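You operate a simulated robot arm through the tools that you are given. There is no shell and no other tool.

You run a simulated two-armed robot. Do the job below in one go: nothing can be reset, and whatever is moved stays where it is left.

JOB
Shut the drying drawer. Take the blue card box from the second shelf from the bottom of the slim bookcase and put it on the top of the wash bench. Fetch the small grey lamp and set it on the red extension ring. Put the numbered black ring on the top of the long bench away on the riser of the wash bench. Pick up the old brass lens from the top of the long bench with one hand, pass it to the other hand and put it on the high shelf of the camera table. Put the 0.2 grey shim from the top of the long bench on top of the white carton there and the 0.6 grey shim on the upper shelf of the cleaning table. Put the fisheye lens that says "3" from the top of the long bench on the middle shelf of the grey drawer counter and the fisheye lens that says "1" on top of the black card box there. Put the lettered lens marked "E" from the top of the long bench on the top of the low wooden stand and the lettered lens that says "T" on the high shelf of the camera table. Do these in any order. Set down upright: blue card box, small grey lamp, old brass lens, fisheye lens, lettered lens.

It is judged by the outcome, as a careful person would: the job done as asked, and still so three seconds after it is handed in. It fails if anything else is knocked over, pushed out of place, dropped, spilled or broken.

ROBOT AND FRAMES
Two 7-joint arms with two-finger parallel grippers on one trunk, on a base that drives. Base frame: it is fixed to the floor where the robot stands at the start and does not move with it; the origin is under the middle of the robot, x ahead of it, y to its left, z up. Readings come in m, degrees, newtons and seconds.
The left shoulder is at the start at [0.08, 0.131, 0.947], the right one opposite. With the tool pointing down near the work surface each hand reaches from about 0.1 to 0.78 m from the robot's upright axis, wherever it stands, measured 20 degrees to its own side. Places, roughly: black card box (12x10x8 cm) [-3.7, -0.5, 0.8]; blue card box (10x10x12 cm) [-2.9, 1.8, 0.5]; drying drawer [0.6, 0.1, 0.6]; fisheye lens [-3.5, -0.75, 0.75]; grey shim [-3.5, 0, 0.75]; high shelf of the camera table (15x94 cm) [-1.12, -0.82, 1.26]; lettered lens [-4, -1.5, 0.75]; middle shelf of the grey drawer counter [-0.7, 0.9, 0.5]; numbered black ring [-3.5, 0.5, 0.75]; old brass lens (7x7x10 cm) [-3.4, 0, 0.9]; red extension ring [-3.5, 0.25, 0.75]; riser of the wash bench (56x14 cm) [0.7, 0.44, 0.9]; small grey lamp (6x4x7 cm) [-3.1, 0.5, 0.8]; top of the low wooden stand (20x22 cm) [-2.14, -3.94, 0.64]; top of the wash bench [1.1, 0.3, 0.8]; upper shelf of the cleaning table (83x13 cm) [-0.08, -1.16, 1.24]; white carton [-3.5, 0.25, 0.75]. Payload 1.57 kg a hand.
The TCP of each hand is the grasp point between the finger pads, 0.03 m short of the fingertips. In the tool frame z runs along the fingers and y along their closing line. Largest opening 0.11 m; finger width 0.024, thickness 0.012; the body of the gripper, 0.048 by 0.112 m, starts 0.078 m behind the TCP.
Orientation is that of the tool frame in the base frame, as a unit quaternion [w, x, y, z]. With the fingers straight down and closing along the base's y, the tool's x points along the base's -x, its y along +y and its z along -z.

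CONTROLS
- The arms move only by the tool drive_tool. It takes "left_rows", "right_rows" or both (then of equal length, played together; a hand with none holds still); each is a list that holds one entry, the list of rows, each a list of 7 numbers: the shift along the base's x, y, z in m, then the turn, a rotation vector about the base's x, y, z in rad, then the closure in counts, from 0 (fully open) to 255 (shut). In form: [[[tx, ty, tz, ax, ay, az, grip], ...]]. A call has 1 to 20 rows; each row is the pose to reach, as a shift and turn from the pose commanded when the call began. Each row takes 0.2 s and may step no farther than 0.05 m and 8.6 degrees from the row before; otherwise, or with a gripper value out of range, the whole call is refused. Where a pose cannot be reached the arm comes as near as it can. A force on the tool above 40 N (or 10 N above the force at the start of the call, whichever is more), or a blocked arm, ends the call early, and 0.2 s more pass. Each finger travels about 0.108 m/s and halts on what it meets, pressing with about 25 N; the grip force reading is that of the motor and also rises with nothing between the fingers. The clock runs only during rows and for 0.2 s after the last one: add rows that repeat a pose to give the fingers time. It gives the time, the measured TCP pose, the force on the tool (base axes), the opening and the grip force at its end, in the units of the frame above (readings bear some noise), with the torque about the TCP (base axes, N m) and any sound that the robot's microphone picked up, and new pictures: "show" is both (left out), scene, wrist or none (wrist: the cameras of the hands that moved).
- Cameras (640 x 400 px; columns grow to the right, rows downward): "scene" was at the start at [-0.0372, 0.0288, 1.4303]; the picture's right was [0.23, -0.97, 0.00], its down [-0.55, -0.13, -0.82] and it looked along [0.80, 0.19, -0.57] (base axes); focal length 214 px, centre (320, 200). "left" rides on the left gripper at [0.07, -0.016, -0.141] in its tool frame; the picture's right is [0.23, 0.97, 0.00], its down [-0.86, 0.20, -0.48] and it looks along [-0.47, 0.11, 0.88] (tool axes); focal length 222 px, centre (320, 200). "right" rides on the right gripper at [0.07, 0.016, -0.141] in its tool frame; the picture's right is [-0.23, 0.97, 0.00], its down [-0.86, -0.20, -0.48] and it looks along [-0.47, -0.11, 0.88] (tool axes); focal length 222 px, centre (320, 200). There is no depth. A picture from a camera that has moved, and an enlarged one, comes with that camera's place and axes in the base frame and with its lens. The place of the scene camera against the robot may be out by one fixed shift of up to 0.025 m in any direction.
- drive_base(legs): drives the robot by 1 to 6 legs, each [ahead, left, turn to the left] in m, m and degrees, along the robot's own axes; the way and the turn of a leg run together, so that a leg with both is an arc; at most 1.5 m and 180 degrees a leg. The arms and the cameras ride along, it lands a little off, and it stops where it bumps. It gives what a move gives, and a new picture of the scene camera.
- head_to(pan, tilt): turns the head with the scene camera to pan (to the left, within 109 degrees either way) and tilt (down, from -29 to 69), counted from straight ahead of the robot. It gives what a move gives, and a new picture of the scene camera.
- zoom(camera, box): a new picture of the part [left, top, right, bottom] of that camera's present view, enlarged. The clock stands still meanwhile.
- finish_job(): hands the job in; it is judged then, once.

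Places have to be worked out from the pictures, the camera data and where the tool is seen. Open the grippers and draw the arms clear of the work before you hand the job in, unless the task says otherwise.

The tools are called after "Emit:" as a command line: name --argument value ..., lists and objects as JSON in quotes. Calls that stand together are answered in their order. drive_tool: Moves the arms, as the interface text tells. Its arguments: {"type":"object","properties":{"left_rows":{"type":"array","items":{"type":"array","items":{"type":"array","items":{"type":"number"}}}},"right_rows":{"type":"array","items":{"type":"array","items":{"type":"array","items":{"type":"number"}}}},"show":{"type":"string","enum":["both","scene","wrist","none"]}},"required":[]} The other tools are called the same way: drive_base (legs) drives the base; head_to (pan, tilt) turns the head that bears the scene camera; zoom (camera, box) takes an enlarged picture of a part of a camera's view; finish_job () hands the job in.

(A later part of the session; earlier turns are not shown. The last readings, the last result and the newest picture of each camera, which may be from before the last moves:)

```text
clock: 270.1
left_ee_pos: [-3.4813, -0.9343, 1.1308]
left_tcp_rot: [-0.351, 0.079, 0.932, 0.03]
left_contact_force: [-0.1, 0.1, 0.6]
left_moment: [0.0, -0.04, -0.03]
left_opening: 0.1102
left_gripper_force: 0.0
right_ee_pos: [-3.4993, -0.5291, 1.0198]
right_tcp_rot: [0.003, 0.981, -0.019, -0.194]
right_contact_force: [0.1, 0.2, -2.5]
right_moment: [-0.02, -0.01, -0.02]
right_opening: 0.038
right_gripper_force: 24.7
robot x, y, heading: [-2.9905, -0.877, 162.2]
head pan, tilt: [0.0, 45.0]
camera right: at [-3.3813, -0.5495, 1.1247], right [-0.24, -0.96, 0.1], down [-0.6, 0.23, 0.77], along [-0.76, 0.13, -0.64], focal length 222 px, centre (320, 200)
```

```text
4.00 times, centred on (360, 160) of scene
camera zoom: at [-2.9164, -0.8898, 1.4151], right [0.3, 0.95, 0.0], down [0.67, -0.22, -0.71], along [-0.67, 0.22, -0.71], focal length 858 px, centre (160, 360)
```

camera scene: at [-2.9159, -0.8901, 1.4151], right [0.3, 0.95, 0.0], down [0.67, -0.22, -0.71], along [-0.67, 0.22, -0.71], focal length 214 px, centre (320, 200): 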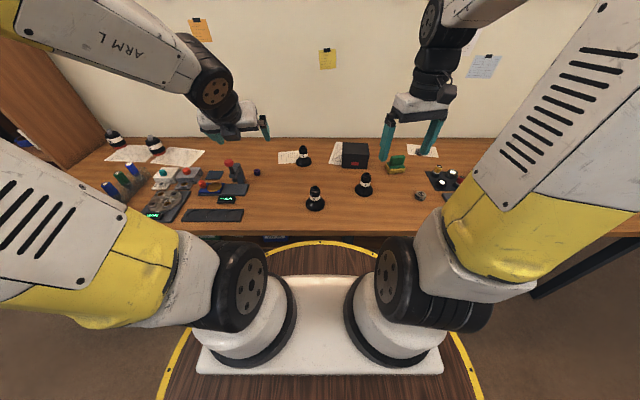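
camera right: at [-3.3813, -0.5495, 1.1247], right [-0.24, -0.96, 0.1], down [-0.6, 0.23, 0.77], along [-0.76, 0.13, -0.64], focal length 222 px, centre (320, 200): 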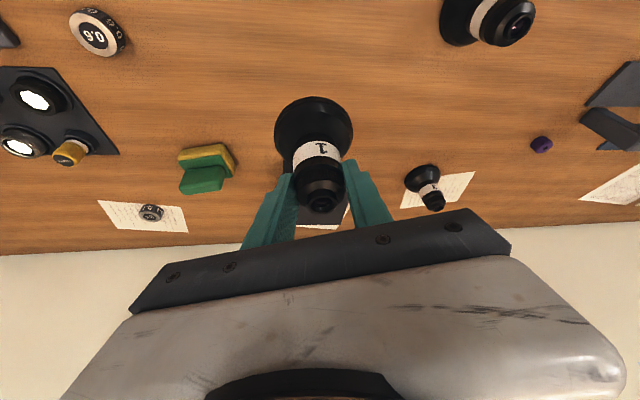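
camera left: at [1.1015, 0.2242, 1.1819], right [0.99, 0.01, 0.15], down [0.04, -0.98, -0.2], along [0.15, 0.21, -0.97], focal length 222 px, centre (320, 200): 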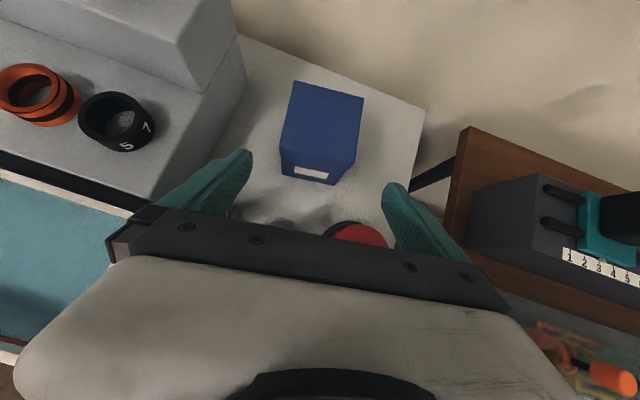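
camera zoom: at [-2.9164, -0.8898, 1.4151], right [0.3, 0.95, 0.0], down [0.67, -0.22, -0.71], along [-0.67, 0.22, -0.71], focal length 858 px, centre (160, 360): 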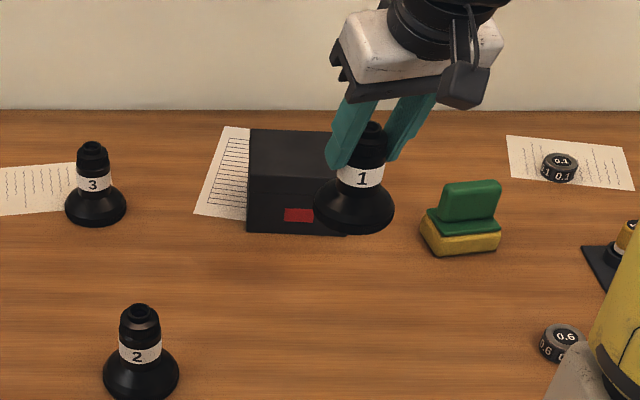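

Both views agree: the box's top centre is about (-3.70, -0.485, 0.88). I carry lens 1 there and lower to just above.

Emit:
drive_tool --right_rows '[[[-0.04, 0.009, 0, 0, 0, 0, 255], [-0.08, 0.0175, 0, 0, 0, 0, 255], [-0.12, 0.026, 0, 0, 0, 0, 255], [-0.16, 0.035, 0, 0, 0, 0, 255], [-0.199, 0.0436, 0, 0, 0, 0, 255], [-0.199, 0.0436, -0.025, 0, 0, 0, 255], [-0.199, 0.0436, -0.048, 0, 0, 0, 255], [-0.199, 0.0436, -0.052, 0, 0, 0, 255]]]'

Emit:
zoom --camera "scene" --box '[320, 100, 410, 170]'

Emit:
zoom --camera "right" --box '[240, 60, 400, 220]'

```text
clock: 271.9
left_ee_pos: [-3.4799, -0.9343, 1.1295]
left_tcp_rot: [-0.35, 0.079, 0.933, 0.031]
left_contact_force: [-0.7, 0.6, -0.5]
left_moment: [-0.02, -0.01, 0.01]
left_opening: 0.11
left_gripper_force: 0.1
right_ee_pos: [-3.6979, -0.4845, 0.9679]
right_tcp_rot: [0.002, 0.981, -0.019, -0.194]
right_contact_force: [-0.2, -0.5, -2.1]
right_moment: [0.01, -0.03, 0.01]
right_opening: 0.0377
right_gripper_force: 24.7
robot x, y, heading: [-2.9885, -0.8822, 162.4]
head pan, tilt: [0.0, 45.0]
camera scene: at [-2.9162, -0.89, 1.4151], right [0.3, 0.95, 0.0], down [0.67, -0.22, -0.71], along [-0.67, 0.22, -0.71], focal length 214 px, centre (320, 200)
camera right: at [-3.5801, -0.5054, 1.0719], right [-0.25, -0.96, 0.1], down [-0.6, 0.23, 0.77], along [-0.76, 0.13, -0.64], focal length 222 px, centre (320, 200)
```

scene: 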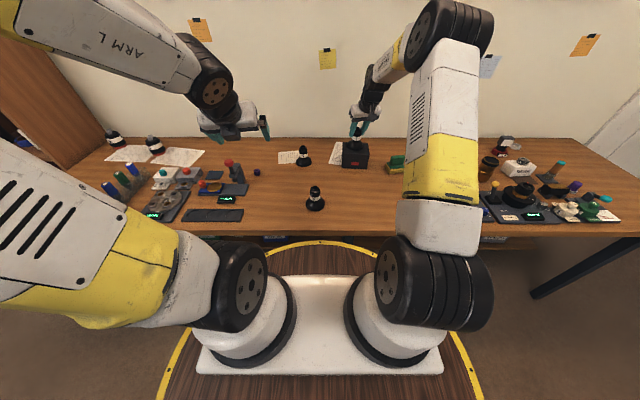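
right: 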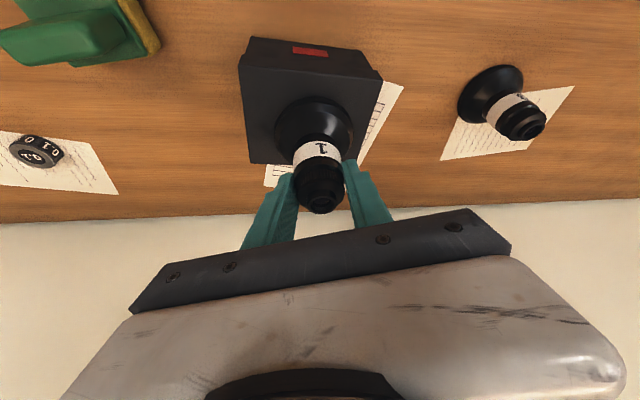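

```text
5.71 times, centred on (365, 135) of scene
camera zoom: at [-2.9162, -0.89, 1.4151], right [0.3, 0.95, 0.0], down [0.67, -0.22, -0.71], along [-0.67, 0.22, -0.71], focal length 1226 px, centre (63, 571)
```

zoom: 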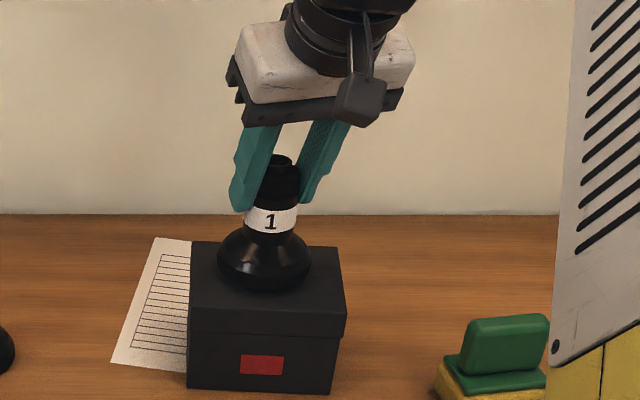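

```text
2.50 times, centred on (320, 140) of right
camera zoom: at [-3.5801, -0.5054, 1.0719], right [-0.25, -0.96, 0.1], down [-0.6, 0.23, 0.77], along [-0.76, 0.13, -0.64], focal length 555 px, centre (320, 350)
```

zoom: 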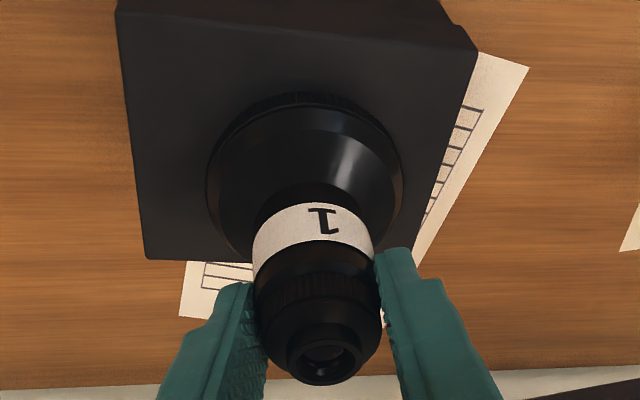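

Well centred over the box. I lower the last millimetres.

Emit:
drive_tool --right_rows '[[[0, 0, -0.003, 0, 0, 0, 255], [0, 0, -0.006, 0, 0, 0, 255], [0, 0, -0.008, 0, 0, 0, 255]]]' --show "none"

```text
clock: 272.7
left_ee_pos: [-3.4801, -0.9344, 1.1293]
left_tcp_rot: [-0.349, 0.079, 0.933, 0.031]
left_contact_force: [0.1, 0.2, 0.5]
left_moment: [0.01, -0.04, -0.01]
left_opening: 0.11
left_gripper_force: 0.0
right_ee_pos: [-3.6987, -0.4852, 0.9601]
right_tcp_rot: [0.001, 0.981, -0.02, -0.195]
right_contact_force: [1.1, -0.3, 0.4]
right_moment: [0.01, -0.01, 0.0]
right_opening: 0.0378
right_gripper_force: 24.8
robot x, y, heading: [-2.9866, -0.8801, 162.3]
head pan, tilt: [0.0, 45.0]
```

The weight is now carried by the box. I press 1 mm, open, and withdraw along the hand's axis.

Emit:
drive_tool --right_rows '[[[0, 0, -0.001, 0, 0, 0, 255], [0, 0, -0.001, 0, 0, 0, 140], [0, 0, -0.001, 0, 0, 0, 80], [0, 0, -0.001, 0, 0, 0, 40], [0.011, 0, 0.028, 0, 0, 0, 40], [0.026, -0.001, 0.065, 0, 0, 0, 40], [0.041, -0.002, 0.1, 0, 0, 0, 20], [0.07, -0.003, 0.13, 0, 0, 0, 0]]]' --show "wrist"

Emit:
zoom --camera "scene" --box '[320, 100, 410, 170]'

```text
clock: 274.5
left_ee_pos: [-3.48, -0.9351, 1.1292]
left_tcp_rot: [-0.35, 0.08, 0.933, 0.032]
left_contact_force: [-0.2, -1.0, 0.1]
left_moment: [-0.03, 0.0, -0.02]
left_opening: 0.11
left_gripper_force: 0.2
right_ee_pos: [-3.6282, -0.4888, 1.0901]
right_tcp_rot: [0.003, 0.981, -0.019, -0.194]
right_contact_force: [0.8, 0.1, -0.8]
right_moment: [0.01, -0.02, 0.03]
right_opening: 0.11
right_gripper_force: 0.0
robot x, y, heading: [-2.9884, -0.8773, 162.5]
head pan, tilt: [0.0, 45.0]
camera right: at [-3.5106, -0.5093, 1.1942], right [-0.25, -0.96, 0.1], down [-0.6, 0.23, 0.77], along [-0.76, 0.13, -0.64], focal length 222 px, centre (320, 200)
```

right: 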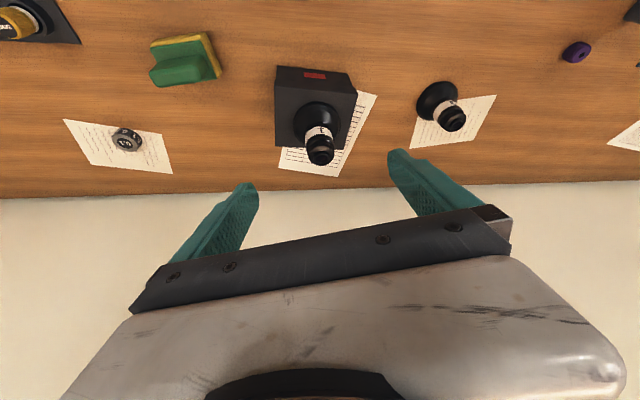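

```text
5.71 times, centred on (365, 135) of scene
camera zoom: at [-2.9166, -0.8899, 1.4151], right [0.3, 0.95, 0.0], down [0.67, -0.22, -0.71], along [-0.67, 0.21, -0.71], focal length 1226 px, centre (63, 571)
```

zoom: 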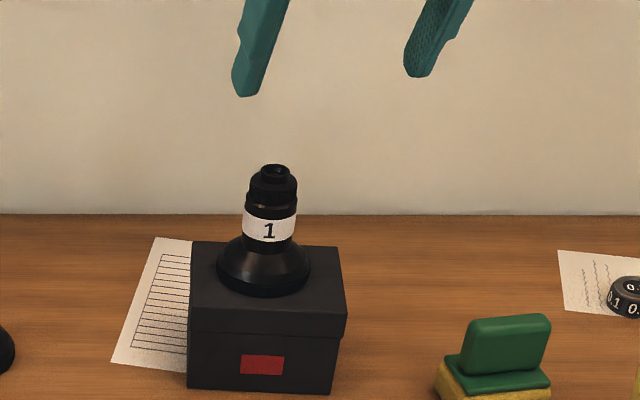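

Fisheye 1 stands upright on the black box. Next the 0.6 shim at about (-3.394, -0.330); I straighten the right hand and go above it.

Emit:
drive_tool --right_rows '[[[0.035, 0.024, 0, -0.003, -0.064, 0, 0], [0.07, 0.048, 0, -0.005, -0.128, 0, 0], [0.105, 0.072, 0, -0.008, -0.192, 0, 0], [0.14, 0.096, -0.02, -0.011, -0.256, 0, 0], [0.175, 0.12, -0.04, -0.013, -0.32, 0, 0], [0.21, 0.143, -0.06, -0.016, -0.384, 0, 0], [0.234, 0.159, -0.1, -0.016, -0.384, 0, 0], [0.234, 0.159, -0.13, -0.016, -0.384, 0, 0]]]' --show "wrist"

Emit:
zoom --camera "right" --box '[230, 80, 430, 230]'

```text
clock: 276.3
left_ee_pos: [-3.4794, -0.9345, 1.1311]
left_tcp_rot: [-0.351, 0.079, 0.933, 0.031]
left_contact_force: [0.2, -0.8, 0.0]
left_moment: [0.0, 0.01, -0.01]
left_opening: 0.11
left_gripper_force: 0.1
right_ee_pos: [-3.3924, -0.3309, 0.9585]
right_tcp_rot: [0.007, 1.0, -0.019, -0.003]
right_contact_force: [-0.1, -0.9, -0.7]
right_moment: [0.04, -0.03, 0.0]
right_opening: 0.1102
right_gripper_force: 0.2
robot x, y, heading: [-2.9854, -0.8813, 162.5]
head pan, tilt: [0.0, 45.0]
camera right: at [-3.3225, -0.3488, 1.1003], right [-0.27, -0.96, 0.01], down [-0.84, 0.24, 0.48], along [-0.47, 0.12, -0.88], focal length 222 px, centre (320, 200)
```

right: 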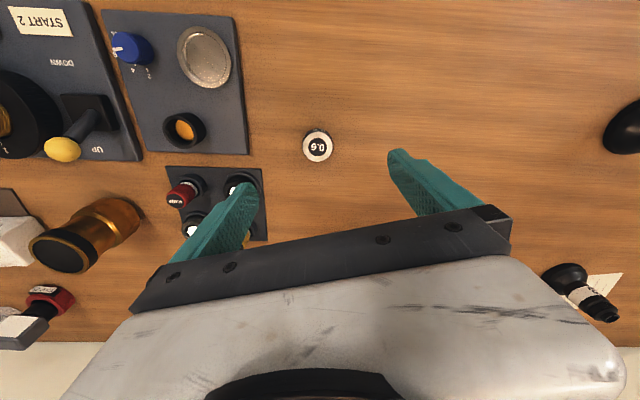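

```text
2.67 times, centred on (330, 155) of right
camera zoom: at [-3.3225, -0.3488, 1.1003], right [-0.27, -0.96, 0.01], down [-0.84, 0.24, 0.48], along [-0.47, 0.12, -0.88], focal length 592 px, centre (293, 320)
```

zoom: 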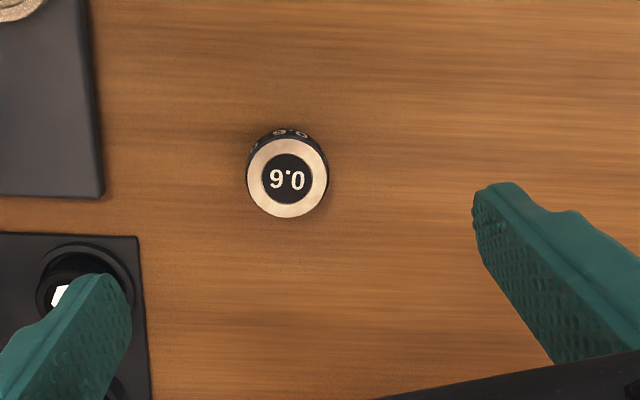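

Shim 0.6 is at (-3.397, -0.3295). For the high shelf later I grip it with the hand slanted 55°; I re-angle just behind it with a narrower opening.

Emit:
drive_tool --right_rows '[[[0.01, 0, 0.0, 0.0055, 0.137, 0, 60], [0.02, 0, -0.005, 0.011, 0.274, 0, 93], [0.03, -0.001, -0.015, 0.0165, 0.411, 0, 93], [0.04, -0.001, -0.03, 0.022, 0.548, 0, 93], [0.05, -0.001, -0.045, 0.0275, 0.685, 0, 93], [0.06, -0.002, -0.06, 0.033, 0.822, 0, 93], [0.073, -0.002, -0.0815, 0.0385, 0.96, 0, 93], [0.073, -0.002, -0.0815, 0.0385, 0.96, 0, 93]]]' --show "wrist"

Emit:
zoom --camera "right" --box '[230, 80, 430, 230]'

```text
clock: 278.1
left_ee_pos: [-3.4805, -0.935, 1.1288]
left_tcp_rot: [-0.351, 0.078, 0.933, 0.03]
left_contact_force: [0.9, -0.9, -0.6]
left_moment: [0.01, 0.03, -0.01]
left_opening: 0.1101
left_gripper_force: 0.0
right_ee_pos: [-3.3209, -0.3307, 0.8786]
right_tcp_rot: [-0.005, 0.885, -0.015, -0.465]
right_contact_force: [-0.7, 0.0, 0.0]
right_moment: [0.01, -0.02, 0.02]
right_opening: 0.0698
right_gripper_force: 0.2
robot x, y, heading: [-2.9873, -0.879, 162.4]
head pan, tilt: [0.0, 45.0]
camera right: at [-3.1653, -0.353, 0.9008], right [-0.16, -0.97, 0.19], down [-0.08, 0.21, 0.97], along [-0.98, 0.14, -0.11], focal length 222 px, centre (320, 200)
```

right: 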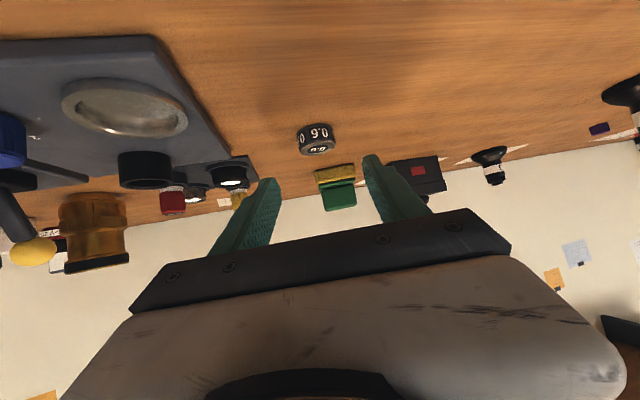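

```text
2.67 times, centred on (330, 155) of right
camera zoom: at [-3.1653, -0.353, 0.9008], right [-0.16, -0.97, 0.19], down [-0.08, 0.21, 0.97], along [-0.98, 0.14, -0.11], focal length 592 px, centre (293, 320)
```

zoom: 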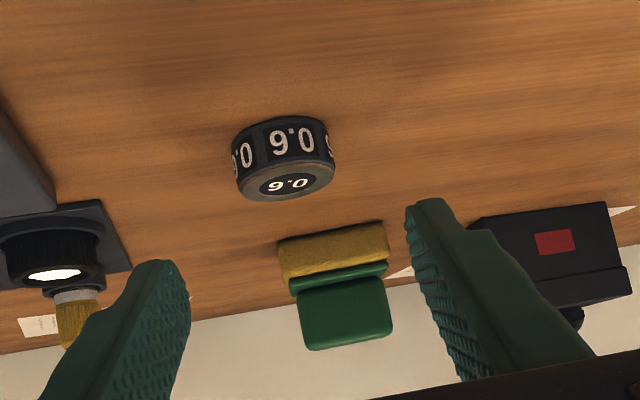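

Aligned. I advance along the slant and close on the shim.

Emit:
drive_tool --right_rows '[[[-0.022, 0, -0.016, 0, 0, 0, 93], [-0.044, 0.001, -0.032, 0, 0, 0, 93], [-0.064, 0.001, -0.0465, 0, 0, 0, 93], [-0.064, 0.001, -0.0465, 0, 0, 0, 180], [-0.064, 0.001, -0.0465, 0, 0, 0, 255], [-0.064, 0.001, -0.0465, 0, 0, 0, 255]]]' --show "wrist"

```text
clock: 279.5
left_ee_pos: [-3.4805, -0.9347, 1.1296]
left_tcp_rot: [-0.351, 0.079, 0.933, 0.03]
left_contact_force: [-0.5, 0.6, -0.6]
left_moment: [-0.01, -0.03, -0.02]
left_opening: 0.1102
left_gripper_force: 0.1
right_ee_pos: [-3.3865, -0.3297, 0.8318]
right_tcp_rot: [-0.003, 0.885, -0.015, -0.466]
right_contact_force: [0.3, 0.2, -0.2]
right_moment: [0.03, -0.01, -0.01]
right_opening: 0.0387
right_gripper_force: 25.1
robot x, y, heading: [-2.9894, -0.8801, 162.2]
head pan, tilt: [0.0, 45.0]
camera right: at [-3.23, -0.3519, 0.8534], right [-0.16, -0.97, 0.2], down [-0.08, 0.21, 0.97], along [-0.98, 0.14, -0.12], focal length 222 px, centre (320, 200)
```

right: 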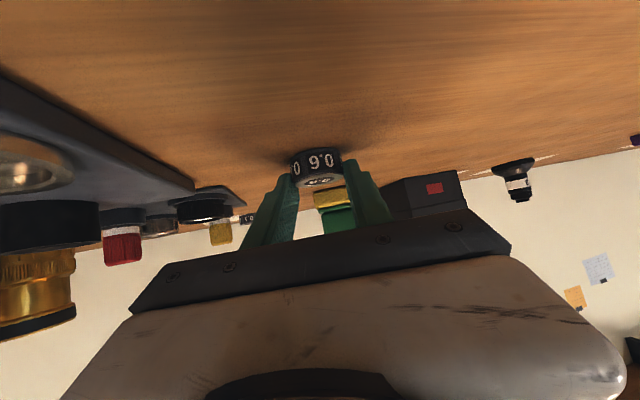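

Gripped (3.87 cm). I lift it and draw it to a travel pose.

Emit:
drive_tool --right_rows '[[[0, 0, 0.04, 0, 0, 0, 255], [0, 0, 0.085, 0, 0, 0, 255], [0.01, -0.02, 0.125, 0, 0, 0, 255], [0.02, -0.05, 0.16, 0, 0, 0, 255], [0.03, -0.085, 0.19, 0, 0, 0, 255], [0.04, -0.12, 0.22, 0, 0, 0, 255], [0.046, -0.15, 0.25, 0, 0, 0, 255]]]' --show "scene"

```text
clock: 281.1
left_ee_pos: [-3.4801, -0.9339, 1.1299]
left_tcp_rot: [-0.351, 0.079, 0.933, 0.031]
left_contact_force: [1.0, -0.8, -0.1]
left_moment: [0.03, -0.02, -0.06]
left_opening: 0.1102
left_gripper_force: 0.0
right_ee_pos: [-3.3413, -0.4693, 1.0697]
right_tcp_rot: [0.0, 0.885, -0.014, -0.466]
right_contact_force: [0.6, -0.2, -0.2]
right_moment: [0.04, 0.03, 0.01]
right_opening: 0.0386
right_gripper_force: 25.2
right hand out of reach, approached as far as the arm can: row 7
robot x, y, heading: [-2.9895, -0.8828, 162.1]
head pan, tilt: [0.0, 45.0]
camera scene: at [-2.9161, -0.89, 1.4151], right [0.3, 0.95, 0.0], down [0.67, -0.22, -0.71], along [-0.67, 0.22, -0.71], focal length 214 px, centre (320, 200)
```

scene: 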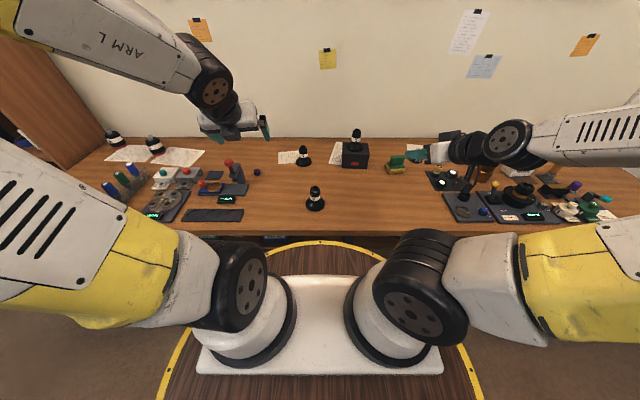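

The right elbow swung outward. As with the left arm before, I move that hand inward to bring the elbow back up.

Emit:
drive_tool --right_rows '[[[-0.02, -0.03, 0, 0, 0, 0, 255], [-0.04, -0.06, 0, 0, 0, 0, 255], [-0.06, -0.09, 0, 0, 0, 0, 255], [-0.08, -0.12, 0, 0, 0, 0, 255], [-0.09, -0.15, 0, 0, 0, 0, 255]]]' --show "scene"

```text
clock: 282.3
left_ee_pos: [-3.4807, -0.9343, 1.1282]
left_tcp_rot: [-0.35, 0.079, 0.933, 0.031]
left_contact_force: [0.3, 1.1, 0.0]
left_moment: [-0.02, 0.01, 0.05]
left_opening: 0.11
left_gripper_force: 0.0
right_ee_pos: [-3.458, -0.6079, 1.0844]
right_tcp_rot: [-0.003, 0.885, -0.015, -0.465]
right_contact_force: [-0.4, -0.8, -1.4]
right_moment: [-0.02, -0.01, 0.06]
right_opening: 0.0383
right_gripper_force: 25.2
right hand out of reach, approached as far as the arm can: row 1, 2, 3, 4, 5
robot x, y, heading: [-2.9878, -0.8833, 162.4]
head pan, tilt: [0.0, 45.0]
camera scene: at [-2.9158, -0.8896, 1.4151], right [0.3, 0.95, 0.0], down [0.67, -0.22, -0.71], along [-0.67, 0.22, -0.71], focal length 214 px, centre (320, 200)
```

scene: 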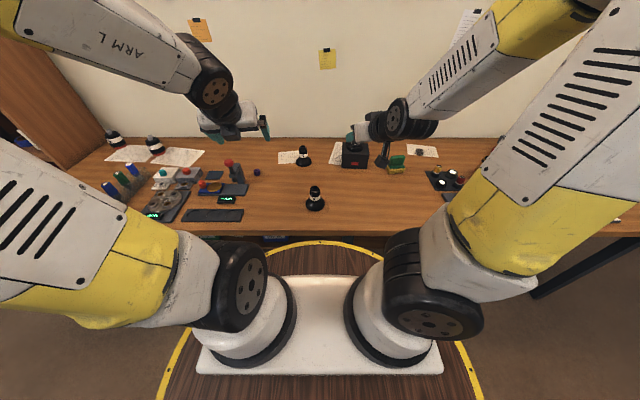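

The right elbow is back up. Now fisheye 3 with the left hand: estimated at (-3.762, -0.713). I look through the left camera.

Emit:
zoom --camera "left" --box '[0, 0, 640, 400]'

```text
1.00 times, centred on (320, 200) of left (not enlarged: the box is as wide or as high as the picture)
camera zoom: at [-3.4434, -0.9572, 1.2818], right [0.0, 0.99, 0.15], down [0.98, 0.03, -0.2], along [-0.21, 0.15, -0.97], focal length 222 px, centre (320, 200)
```

zoom: 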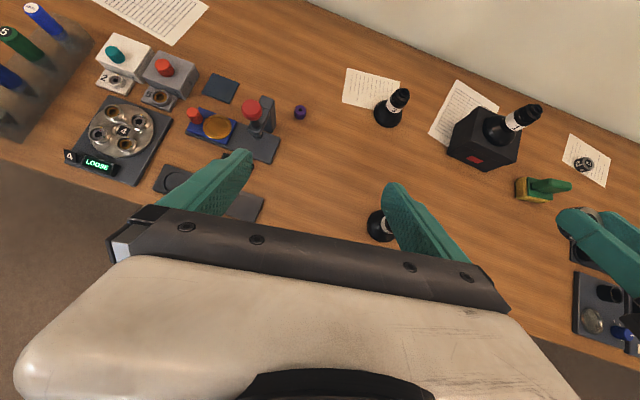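

Clear view: lens 3 at (-3.768, -0.717). I move the left hand to the pre-grasp point on its slanted approach.

Emit:
drive_tool --left_rows '[[[-0.026, 0.0255, -0.021, 0, 0, 0, 0], [-0.052, 0.051, -0.042, 0, 0, 0, 0], [-0.078, 0.0765, -0.063, 0, 0, 0, 0], [-0.105, 0.102, -0.084, 0, 0, 0, 0], [-0.131, 0.1275, -0.105, 0, 0, 0, 0], [-0.157, 0.153, -0.126, 0, 0, 0, 0], [-0.183, 0.1785, -0.147, 0, 0, 0, 0], [-0.209, 0.204, -0.169, 0, 0, 0, 0]]]'

Emit:
zoom --camera "left" --box '[200, 40, 440, 220]'

```text
clock: 284.1
left_ee_pos: [-3.6898, -0.7304, 0.9616]
left_tcp_rot: [-0.35, 0.079, 0.933, 0.031]
left_contact_force: [-0.5, -1.1, -0.2]
left_moment: [0.0, 0.0, 0.0]
left_opening: 0.1101
left_gripper_force: 0.1
right_ee_pos: [-3.4588, -0.607, 1.0844]
right_tcp_rot: [-0.003, 0.885, -0.015, -0.464]
right_contact_force: [0.7, -0.5, -0.1]
right_moment: [0.06, 0.01, -0.03]
right_opening: 0.0385
right_gripper_force: 24.9
robot x, y, heading: [-2.9886, -0.8762, 162.4]
head pan, tilt: [0.0, 45.0]
camera scene: at [-2.9157, -0.8903, 1.4151], right [0.3, 0.95, 0.0], down [0.67, -0.21, -0.71], along [-0.67, 0.22, -0.71], focal length 214 px, centre (320, 200)
camera left: at [-3.6528, -0.7535, 1.1134], right [0.0, 0.99, 0.15], down [0.98, 0.04, -0.2], along [-0.21, 0.15, -0.97], focal length 222 px, centre (320, 200)
```

scene: 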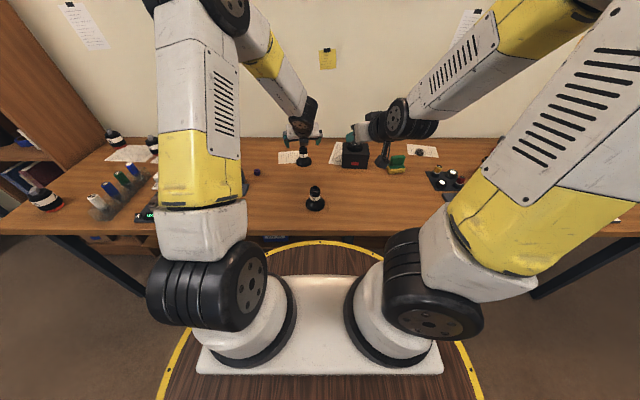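
left: 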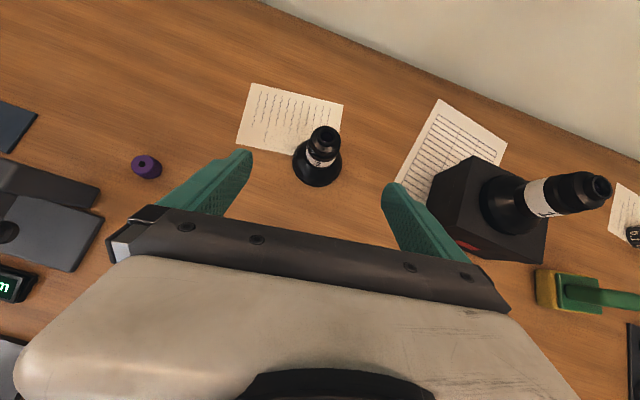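

```text
2.22 times, centred on (320, 130) of left
camera zoom: at [-3.6528, -0.7535, 1.1134], right [0.0, 0.99, 0.15], down [0.98, 0.04, -0.2], along [-0.21, 0.15, -0.97], focal length 494 px, centre (320, 356)
```

zoom: 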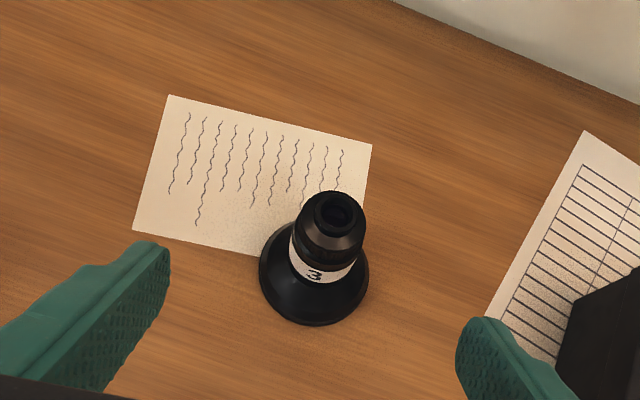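

Axis refined to (-3.774, -0.711). I advance along the slant and close on its upper body.

Emit:
drive_tool --left_rows '[[[-0.028, 0.0065, -0.03, 0, 0, 0, 0], [-0.056, 0.013, -0.06, 0, 0, 0, 0], [-0.084, 0.0194, -0.089, 0, 0, 0, 0], [-0.084, 0.0194, -0.089, 0, 0, 0, 150], [-0.084, 0.0194, -0.089, 0, 0, 0, 255], [-0.084, 0.0194, -0.089, 0, 0, 0, 255], [-0.084, 0.0194, -0.089, 0, 0, 0, 255]]]' --show "wrist"

```text
clock: 285.7
left_ee_pos: [-3.7752, -0.7122, 0.8724]
left_tcp_rot: [-0.35, 0.078, 0.933, 0.03]
left_contact_force: [0.0, 0.5, 1.3]
left_moment: [0.0, 0.03, 0.0]
left_opening: 0.0378
left_gripper_force: 25.4
right_ee_pos: [-3.4591, -0.607, 1.085]
right_tcp_rot: [-0.003, 0.885, -0.015, -0.465]
right_contact_force: [-1.5, 0.9, -0.1]
right_moment: [0.02, 0.0, -0.02]
right_opening: 0.0384
right_gripper_force: 24.9
robot x, y, heading: [-2.9877, -0.8792, 162.3]
head pan, tilt: [0.0, 45.0]
camera left: at [-3.7373, -0.7351, 1.0246], right [0.0, 0.99, 0.15], down [0.98, 0.04, -0.2], along [-0.21, 0.15, -0.97], focal length 222 px, centre (320, 200)
```

left: 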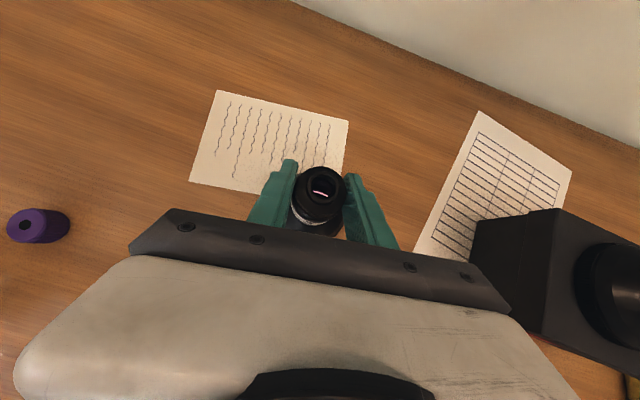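

Held. I lift it and draw the hand back to a travel pose.

Emit:
drive_tool --left_rows '[[[0, 0, 0.04, 0, 0, 0, 255], [0, 0, 0.085, 0, 0, 0, 255], [0.02, -0.015, 0.125, 0, 0, 0, 255], [0.055, -0.037, 0.15, 0, 0, 0, 255], [0.093, -0.06, 0.17, 0, 0, 0, 255], [0.13, -0.085, 0.19, 0, 0, 0, 255], [0.168, -0.108, 0.21, 0, 0, 0, 255], [0.205, -0.132, 0.22, 0, 0, 0, 255], [0.24, -0.154, 0.22, 0, 0, 0, 255], [0.271, -0.17, 0.22, 0, 0, 0, 255]]]' --show "scene"

```text
clock: 287.9
left_ee_pos: [-3.503, -0.882, 1.0919]
left_tcp_rot: [-0.35, 0.079, 0.933, 0.031]
left_contact_force: [-0.7, 1.0, -1.4]
left_moment: [-0.02, -0.02, 0.02]
left_opening: 0.0378
left_gripper_force: 25.5
right_ee_pos: [-3.4593, -0.6071, 1.0847]
right_tcp_rot: [-0.003, 0.886, -0.015, -0.464]
right_contact_force: [0.9, -0.4, -0.8]
right_moment: [0.01, 0.0, -0.01]
right_opening: 0.0386
right_gripper_force: 25.0
robot x, y, heading: [-2.9885, -0.8805, 162.4]
head pan, tilt: [0.0, 45.0]
camera scene: at [-2.9165, -0.8898, 1.4151], right [0.3, 0.95, 0.0], down [0.67, -0.22, -0.71], along [-0.67, 0.22, -0.71], focal length 214 px, centre (320, 200)
```

scene: 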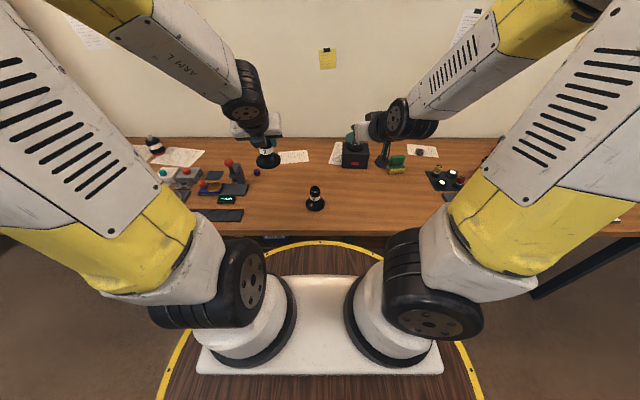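

Both items are secured. I drive back along the corridor and turn to face the grey drawer counter.

Emit:
drive_base --legs '[[-0.15, 0, 0], [0, -1.5, 0], [-1.0, 0, 0], [-0.69, 0, 0], [0, 0, -90]]'

Emit:
head_to --pan 10 --tilt 40

```text
clock: 308.3
left_ee_pos: [-0.7621, 0.4691, 1.0908]
left_tcp_rot: [-0.224, 0.72, 0.598, 0.272]
left_contact_force: [0.6, -0.4, -0.5]
left_moment: [0.01, -0.03, 0.03]
left_opening: 0.0372
left_gripper_force: 24.3
right_ee_pos: [-0.4892, 0.4222, 1.0839]
right_tcp_rot: [0.333, -0.611, 0.641, 0.324]
right_contact_force: [-0.3, -0.1, -0.2]
right_moment: [-0.01, 0.04, 0.0]
right_opening: 0.0383
right_gripper_force: 24.9
robot x, y, heading: [-0.7687, -0.043, 71.5]
head pan, tilt: [0.0, 45.0]
camera scene: at [-0.7706, -0.0908, 1.4151], right [0.95, -0.32, 0.0], down [-0.23, -0.67, -0.71], along [0.23, 0.67, -0.71], focal length 214 px, centre (320, 200)
```

scene: 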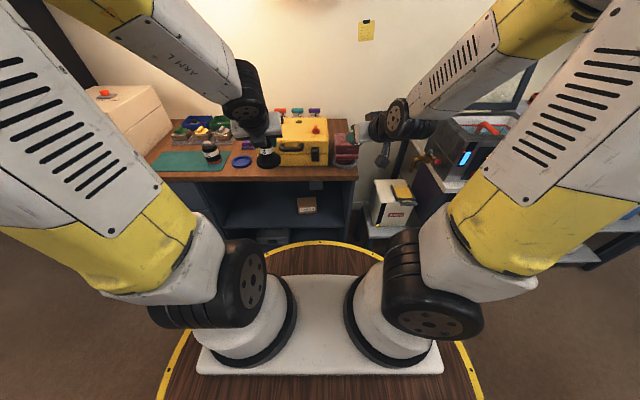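

```text
clock: 309.0
left_ee_pos: [-0.7613, 0.4705, 1.092]
left_tcp_rot: [-0.225, 0.72, 0.598, 0.271]
left_contact_force: [0.0, -0.5, -2.6]
left_moment: [0.0, -0.02, 0.02]
left_opening: 0.0372
left_gripper_force: 25.3
right_ee_pos: [-0.4891, 0.4222, 1.084]
right_tcp_rot: [0.333, -0.611, 0.641, 0.324]
right_contact_force: [0.4, 0.5, -0.8]
right_moment: [-0.03, 0.0, 0.01]
right_opening: 0.0383
right_gripper_force: 25.2
robot x, y, heading: [-0.7659, -0.0438, 71.3]
head pan, tilt: [10.0, 40.0]
camera scene: at [-0.7837, -0.0839, 1.4223], right [0.99, -0.15, 0.0], down [-0.1, -0.64, -0.77], along [0.11, 0.76, -0.64], focal length 214 px, centre (320, 200)
```

scene: 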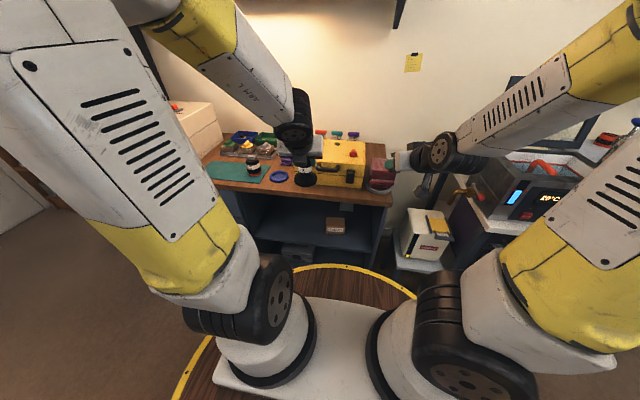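

I zoom in on the open shelves of the counter.

Emit:
zoom --camera "scene" --box '[230, 170, 410, 280]'

Emit:
head_to --pan 5 --tilt 55

Emit:
zoom --camera "scene" --box '[220, 110, 400, 230]'

```text
3.56 times, centred on (320, 225) of scene
camera zoom: at [-0.7837, -0.0839, 1.4223], right [0.99, -0.15, 0.0], down [-0.1, -0.64, -0.77], along [0.11, 0.76, -0.64], focal length 763 px, centre (320, 111)
```

zoom: 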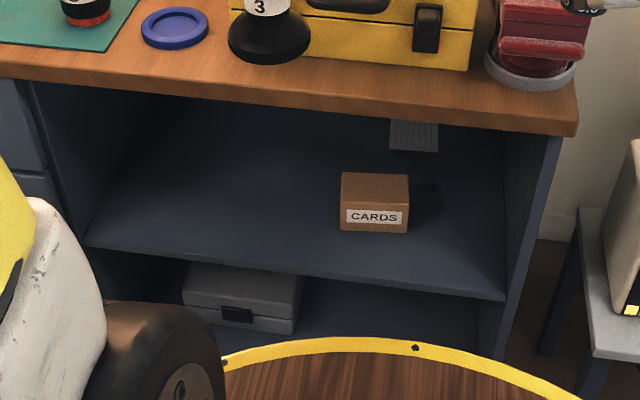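

```text
clock: 309.8
left_ee_pos: [-0.761, 0.4719, 1.0906]
left_tcp_rot: [-0.224, 0.72, 0.598, 0.271]
left_contact_force: [0.4, 0.4, -1.1]
left_moment: [-0.03, -0.01, -0.04]
left_opening: 0.0372
left_gripper_force: 24.7
right_ee_pos: [-0.4892, 0.4223, 1.0851]
right_tcp_rot: [0.331, -0.612, 0.641, 0.324]
right_contact_force: [1.1, -0.3, -0.5]
right_moment: [-0.02, -0.04, 0.01]
right_opening: 0.0383
right_gripper_force: 24.9
robot x, y, heading: [-0.7711, -0.042, 71.1]
head pan, tilt: [5.0, 55.0]
camera scene: at [-0.7795, -0.0978, 1.4017], right [0.97, -0.23, 0.0], down [-0.19, -0.8, -0.57], along [0.13, 0.56, -0.82], focal length 214 px, centre (320, 200)
```

scene: 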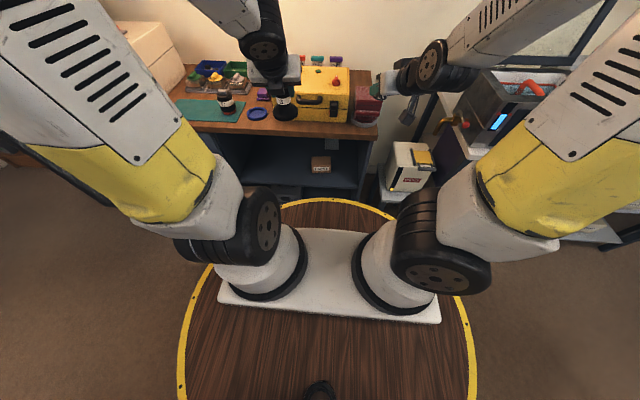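

```text
3.33 times, centred on (310, 170) of scene
camera zoom: at [-0.7795, -0.0978, 1.4017], right [0.97, -0.23, 0.0], down [-0.19, -0.8, -0.57], along [0.13, 0.56, -0.82], focal length 715 px, centre (353, 300)
```

zoom: 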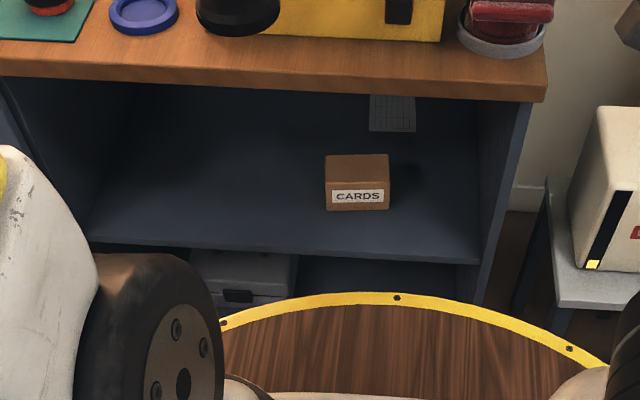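

The middle shelf (z≈0.5) is free on its left half. I drive 8 cm closer.

Emit:
drive_base --legs '[[0.08, 0, 1.2]]'

```text
clock: 310.9
left_ee_pos: [-0.7485, 0.5479, 1.0907]
left_tcp_rot: [-0.227, 0.713, 0.606, 0.269]
left_contact_force: [0.1, -1.0, -1.9]
left_moment: [0.01, -0.03, 0.02]
left_opening: 0.0374
left_gripper_force: 25.1
right_ee_pos: [-0.4745, 0.5048, 1.084]
right_tcp_rot: [0.33, -0.618, 0.635, 0.327]
right_contact_force: [0.8, -0.8, -0.5]
right_moment: [-0.04, -0.01, 0.02]
right_opening: 0.0383
right_gripper_force: 24.4
robot x, y, heading: [-0.745, 0.0303, 72.6]
head pan, tilt: [5.0, 55.0]
camera scene: at [-0.7535, -0.0221, 1.4017], right [0.98, -0.21, 0.0], down [-0.18, -0.8, -0.57], along [0.12, 0.56, -0.82], focal length 214 px, centre (320, 200)
```

scene: 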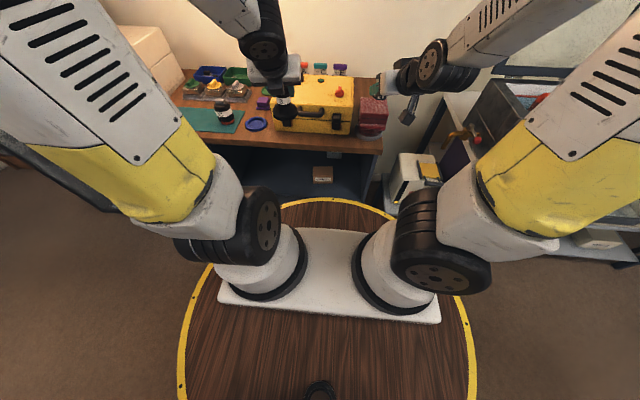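

I lower the lens in front of the counter, shifting left.

Emit:
drive_tool --left_rows '[[[-0.01, 0.001, -0.044, 0, 0, 0, 255], [-0.02, 0.002, -0.088, 0, 0, 0, 255], [-0.03, 0.003, -0.132, 0, 0, 0, 255], [-0.04, 0.004, -0.176, 0, 0, 0, 255], [-0.05, 0.005, -0.22, 0, 0, 0, 255], [-0.06, 0.006, -0.264, 0, 0, 0, 255], [-0.07, 0.007, -0.308, 0, 0, 0, 255], [-0.08, 0.008, -0.352, 0, 0, 0, 255], [-0.09, 0.009, -0.396, 0, 0, 0, 255], [-0.1, 0.01, -0.43, 0, 0, 0, 255]]]'

```text
clock: 313.1
left_ee_pos: [-0.8475, 0.5571, 0.6607]
left_tcp_rot: [-0.227, 0.714, 0.605, 0.269]
left_contact_force: [-0.1, -0.1, -1.8]
left_moment: [0.02, 0.0, 0.0]
left_opening: 0.037
left_gripper_force: 25.2
left hand out of reach, approached as far as the arm can: row 1, 2, 3, 4, 5, 6, 7
right_ee_pos: [-0.4739, 0.5049, 1.0844]
right_tcp_rot: [0.329, -0.618, 0.635, 0.328]
right_contact_force: [0.5, -0.5, -0.6]
right_moment: [-0.04, 0.0, 0.02]
right_opening: 0.0383
right_gripper_force: 24.9
robot x, y, heading: [-0.7438, 0.0341, 72.6]
head pan, tilt: [5.0, 55.0]
camera scene: at [-0.7531, -0.022, 1.4017], right [0.98, -0.21, 0.0], down [-0.18, -0.8, -0.57], along [0.12, 0.56, -0.82], focal length 214 px, centre (320, 200)
camera left: at [-0.8709, 0.5201, 0.8137], right [0.99, 0.01, 0.15], down [0.04, -0.98, -0.2], along [0.15, 0.21, -0.97], focal length 222 px, centre (320, 200)
```

scene: 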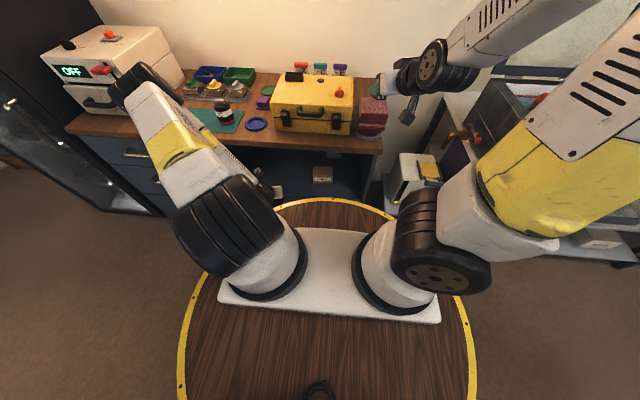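
left: 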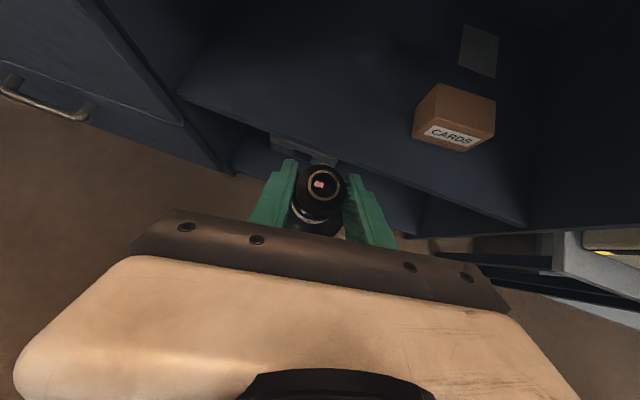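

The wrist camera confirms the shelf edge positions at z≈0.5. I drop to z 0.60 so the wrist clears the counter's underside, then slide in.

Emit:
drive_tool --left_rows '[[[0, 0, -0.035, 0, 0, 0, 255], [0, 0, -0.06, 0, 0, 0, 255], [0.0056, 0.038, -0.06, 0, 0, 0, 255], [0.0112, 0.076, -0.06, 0, 0, 0, 255], [0.0168, 0.115, -0.06, 0, 0, 0, 255], [0.0224, 0.153, -0.06, 0, 0, 0, 255], [0.028, 0.191, -0.06, 0, 0, 0, 255]]]'

```text
clock: 314.7
left_ee_pos: [-0.8195, 0.7484, 0.6]
left_tcp_rot: [-0.226, 0.713, 0.606, 0.269]
left_contact_force: [0.2, 0.3, -1.6]
left_moment: [-0.02, -0.01, -0.01]
left_opening: 0.0372
left_gripper_force: 25.0
right_ee_pos: [-0.4746, 0.5042, 1.0842]
right_tcp_rot: [0.329, -0.618, 0.635, 0.327]
right_contact_force: [-0.8, -1.0, -0.7]
right_moment: [-0.05, 0.0, 0.01]
right_opening: 0.0386
right_gripper_force: 24.6
robot x, y, heading: [-0.7433, 0.0337, 72.7]
head pan, tilt: [5.0, 55.0]
camera scene: at [-0.7535, -0.022, 1.4017], right [0.98, -0.21, 0.0], down [-0.17, -0.8, -0.57], along [0.12, 0.56, -0.82], focal length 214 px, centre (320, 200)
camera left: at [-0.8437, 0.7108, 0.7533], right [0.99, 0.01, 0.15], down [0.04, -0.98, -0.2], along [0.15, 0.21, -0.97], focal length 222 px, centre (320, 200)
```

scene: 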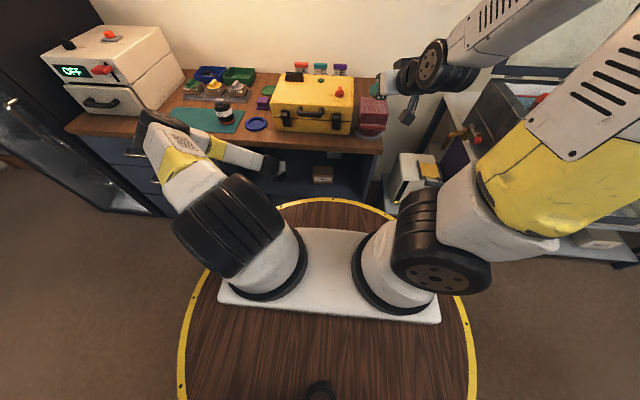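
left: 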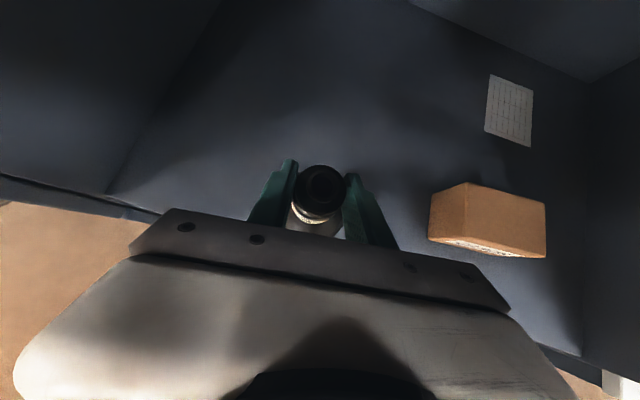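

Inside the shelf over free space. I lower gently.

Emit:
drive_tool --left_rows '[[[0, 0, -0.01, 0, 0, 0, 255], [0, 0, -0.018, 0, 0, 0, 255], [0, 0, -0.022, 0, 0, 0, 255], [0, 0, -0.025, 0, 0, 0, 255]]]' --show "none"

```text
clock: 315.7
left_ee_pos: [-0.8204, 0.7487, 0.5761]
left_tcp_rot: [-0.227, 0.714, 0.606, 0.269]
left_contact_force: [0.0, 0.2, -2.1]
left_moment: [-0.01, 0.01, -0.01]
left_opening: 0.0372
left_gripper_force: 25.3
right_ee_pos: [-0.4735, 0.5047, 1.0838]
right_tcp_rot: [0.329, -0.618, 0.635, 0.327]
right_contact_force: [0.6, 0.2, -1.1]
right_moment: [-0.02, 0.01, -0.01]
right_opening: 0.0384
right_gripper_force: 25.4
robot x, y, heading: [-0.7434, 0.0297, 72.6]
head pan, tilt: [5.0, 55.0]
```

Emit:
drive_tool --left_rows '[[[0, 0, -0.003, 0, 0, 0, 255], [0, 0, -0.006, 0, 0, 0, 255], [0, 0, -0.008, 0, 0, 0, 255]]]' --show "none"

```text
clock: 316.5
left_ee_pos: [-0.8197, 0.7492, 0.5687]
left_tcp_rot: [-0.227, 0.713, 0.606, 0.268]
left_contact_force: [0.6, -0.1, -0.9]
left_moment: [0.01, 0.0, -0.02]
left_opening: 0.0372
left_gripper_force: 25.1
right_ee_pos: [-0.4743, 0.505, 1.0847]
right_tcp_rot: [0.329, -0.618, 0.634, 0.328]
right_contact_force: [0.1, -0.7, -0.8]
right_moment: [-0.02, -0.04, 0.0]
right_opening: 0.0385
right_gripper_force: 25.5
robot x, y, heading: [-0.7419, 0.0365, 72.9]
head pan, tilt: [5.0, 55.0]
```

Emit:
drive_tool --left_rows '[[[0, 0, -0.002, 0, 0, 0, 255], [0, 0, -0.004, 0, 0, 0, 255]]]' --show "none"

```text
clock: 317.1
left_ee_pos: [-0.8194, 0.7488, 0.564]
left_tcp_rot: [-0.228, 0.713, 0.606, 0.269]
left_contact_force: [0.6, -0.2, -1.3]
left_moment: [0.0, 0.01, -0.01]
left_opening: 0.0373
left_gripper_force: 25.0
right_ee_pos: [-0.4743, 0.5042, 1.0842]
right_tcp_rot: [0.328, -0.618, 0.635, 0.327]
right_contact_force: [0.9, -0.5, -0.7]
right_moment: [0.01, -0.04, 0.0]
right_opening: 0.0385
right_gripper_force: 25.0
robot x, y, heading: [-0.7428, 0.032, 72.3]
head pan, tilt: [5.0, 55.0]
```

Emit:
drive_tool --left_rows '[[[0, 0, -0.003, 0, 0, 0, 255], [0, 0, -0.006, 0, 0, 0, 255], [0, 0, -0.008, 0, 0, 0, 255]]]' --show "wrist"

```text
clock: 317.9
left_ee_pos: [-0.8206, 0.7478, 0.5565]
left_tcp_rot: [-0.227, 0.713, 0.606, 0.269]
left_contact_force: [0.5, -0.1, -1.0]
left_moment: [-0.02, -0.01, 0.01]
left_opening: 0.0374
left_gripper_force: 25.3
right_ee_pos: [-0.474, 0.5039, 1.0846]
right_tcp_rot: [0.329, -0.618, 0.635, 0.327]
right_contact_force: [-0.1, 0.0, 0.0]
right_moment: [-0.01, -0.01, 0.01]
right_opening: 0.0384
right_gripper_force: 24.5
robot x, y, heading: [-0.7434, 0.0364, 72.7]
head pan, tilt: [5.0, 55.0]
camera left: at [-0.8434, 0.7105, 0.708], right [0.99, 0.01, 0.15], down [0.04, -0.98, -0.2], along [0.15, 0.21, -0.97], focal length 222 px, centre (320, 200)
```

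left: 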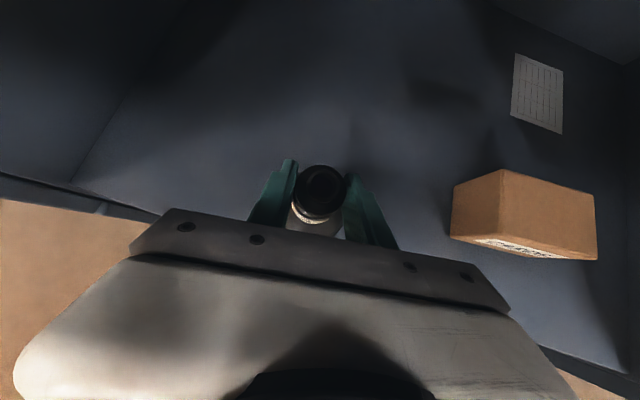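

Emit:
drive_tool --left_rows '[[[0, 0, -0.003, 0, 0, 0, 255], [0, 0, -0.006, 0, 0, 0, 255], [0, 0, -0.009, 0, 0, 0, 255]]]' --show "none"

```text
clock: 318.7
left_ee_pos: [-0.8211, 0.7479, 0.5473]
left_tcp_rot: [-0.227, 0.714, 0.606, 0.269]
left_contact_force: [0.4, 0.2, -1.7]
left_moment: [0.0, 0.05, -0.02]
left_opening: 0.0371
left_gripper_force: 25.2
right_ee_pos: [-0.4734, 0.5044, 1.0839]
right_tcp_rot: [0.329, -0.618, 0.635, 0.327]
right_contact_force: [-0.6, 0.0, 0.0]
right_moment: [-0.04, -0.01, -0.04]
right_opening: 0.0384
right_gripper_force: 25.1
robot x, y, heading: [-0.7469, 0.0358, 72.7]
head pan, tilt: [5.0, 55.0]
```

The shelf seems lower (~0.45) than assumed, so its edge is nearer; I shift the lens 3 cm deeper and continue lowering.

Emit:
drive_tool --left_rows '[[[0.009, 0.0286, 0, 0, 0, 0, 255], [0.009, 0.0286, -0.004, 0, 0, 0, 255], [0.009, 0.0286, -0.008, 0, 0, 0, 255], [0.009, 0.0286, -0.012, 0, 0, 0, 255]]]' --show "none"

```text
clock: 319.7
left_ee_pos: [-0.8109, 0.7777, 0.5355]
left_tcp_rot: [-0.226, 0.713, 0.606, 0.269]
left_contact_force: [-0.6, -0.1, -2.8]
left_moment: [-0.01, -0.02, -0.01]
left_opening: 0.0374
left_gripper_force: 25.3
right_ee_pos: [-0.4747, 0.504, 1.0859]
right_tcp_rot: [0.329, -0.618, 0.634, 0.328]
right_contact_force: [-0.1, -0.2, -0.3]
right_moment: [-0.01, 0.01, -0.02]
right_opening: 0.0384
right_gripper_force: 24.8
robot x, y, heading: [-0.7401, 0.0339, 72.6]
head pan, tilt: [5.0, 55.0]
```

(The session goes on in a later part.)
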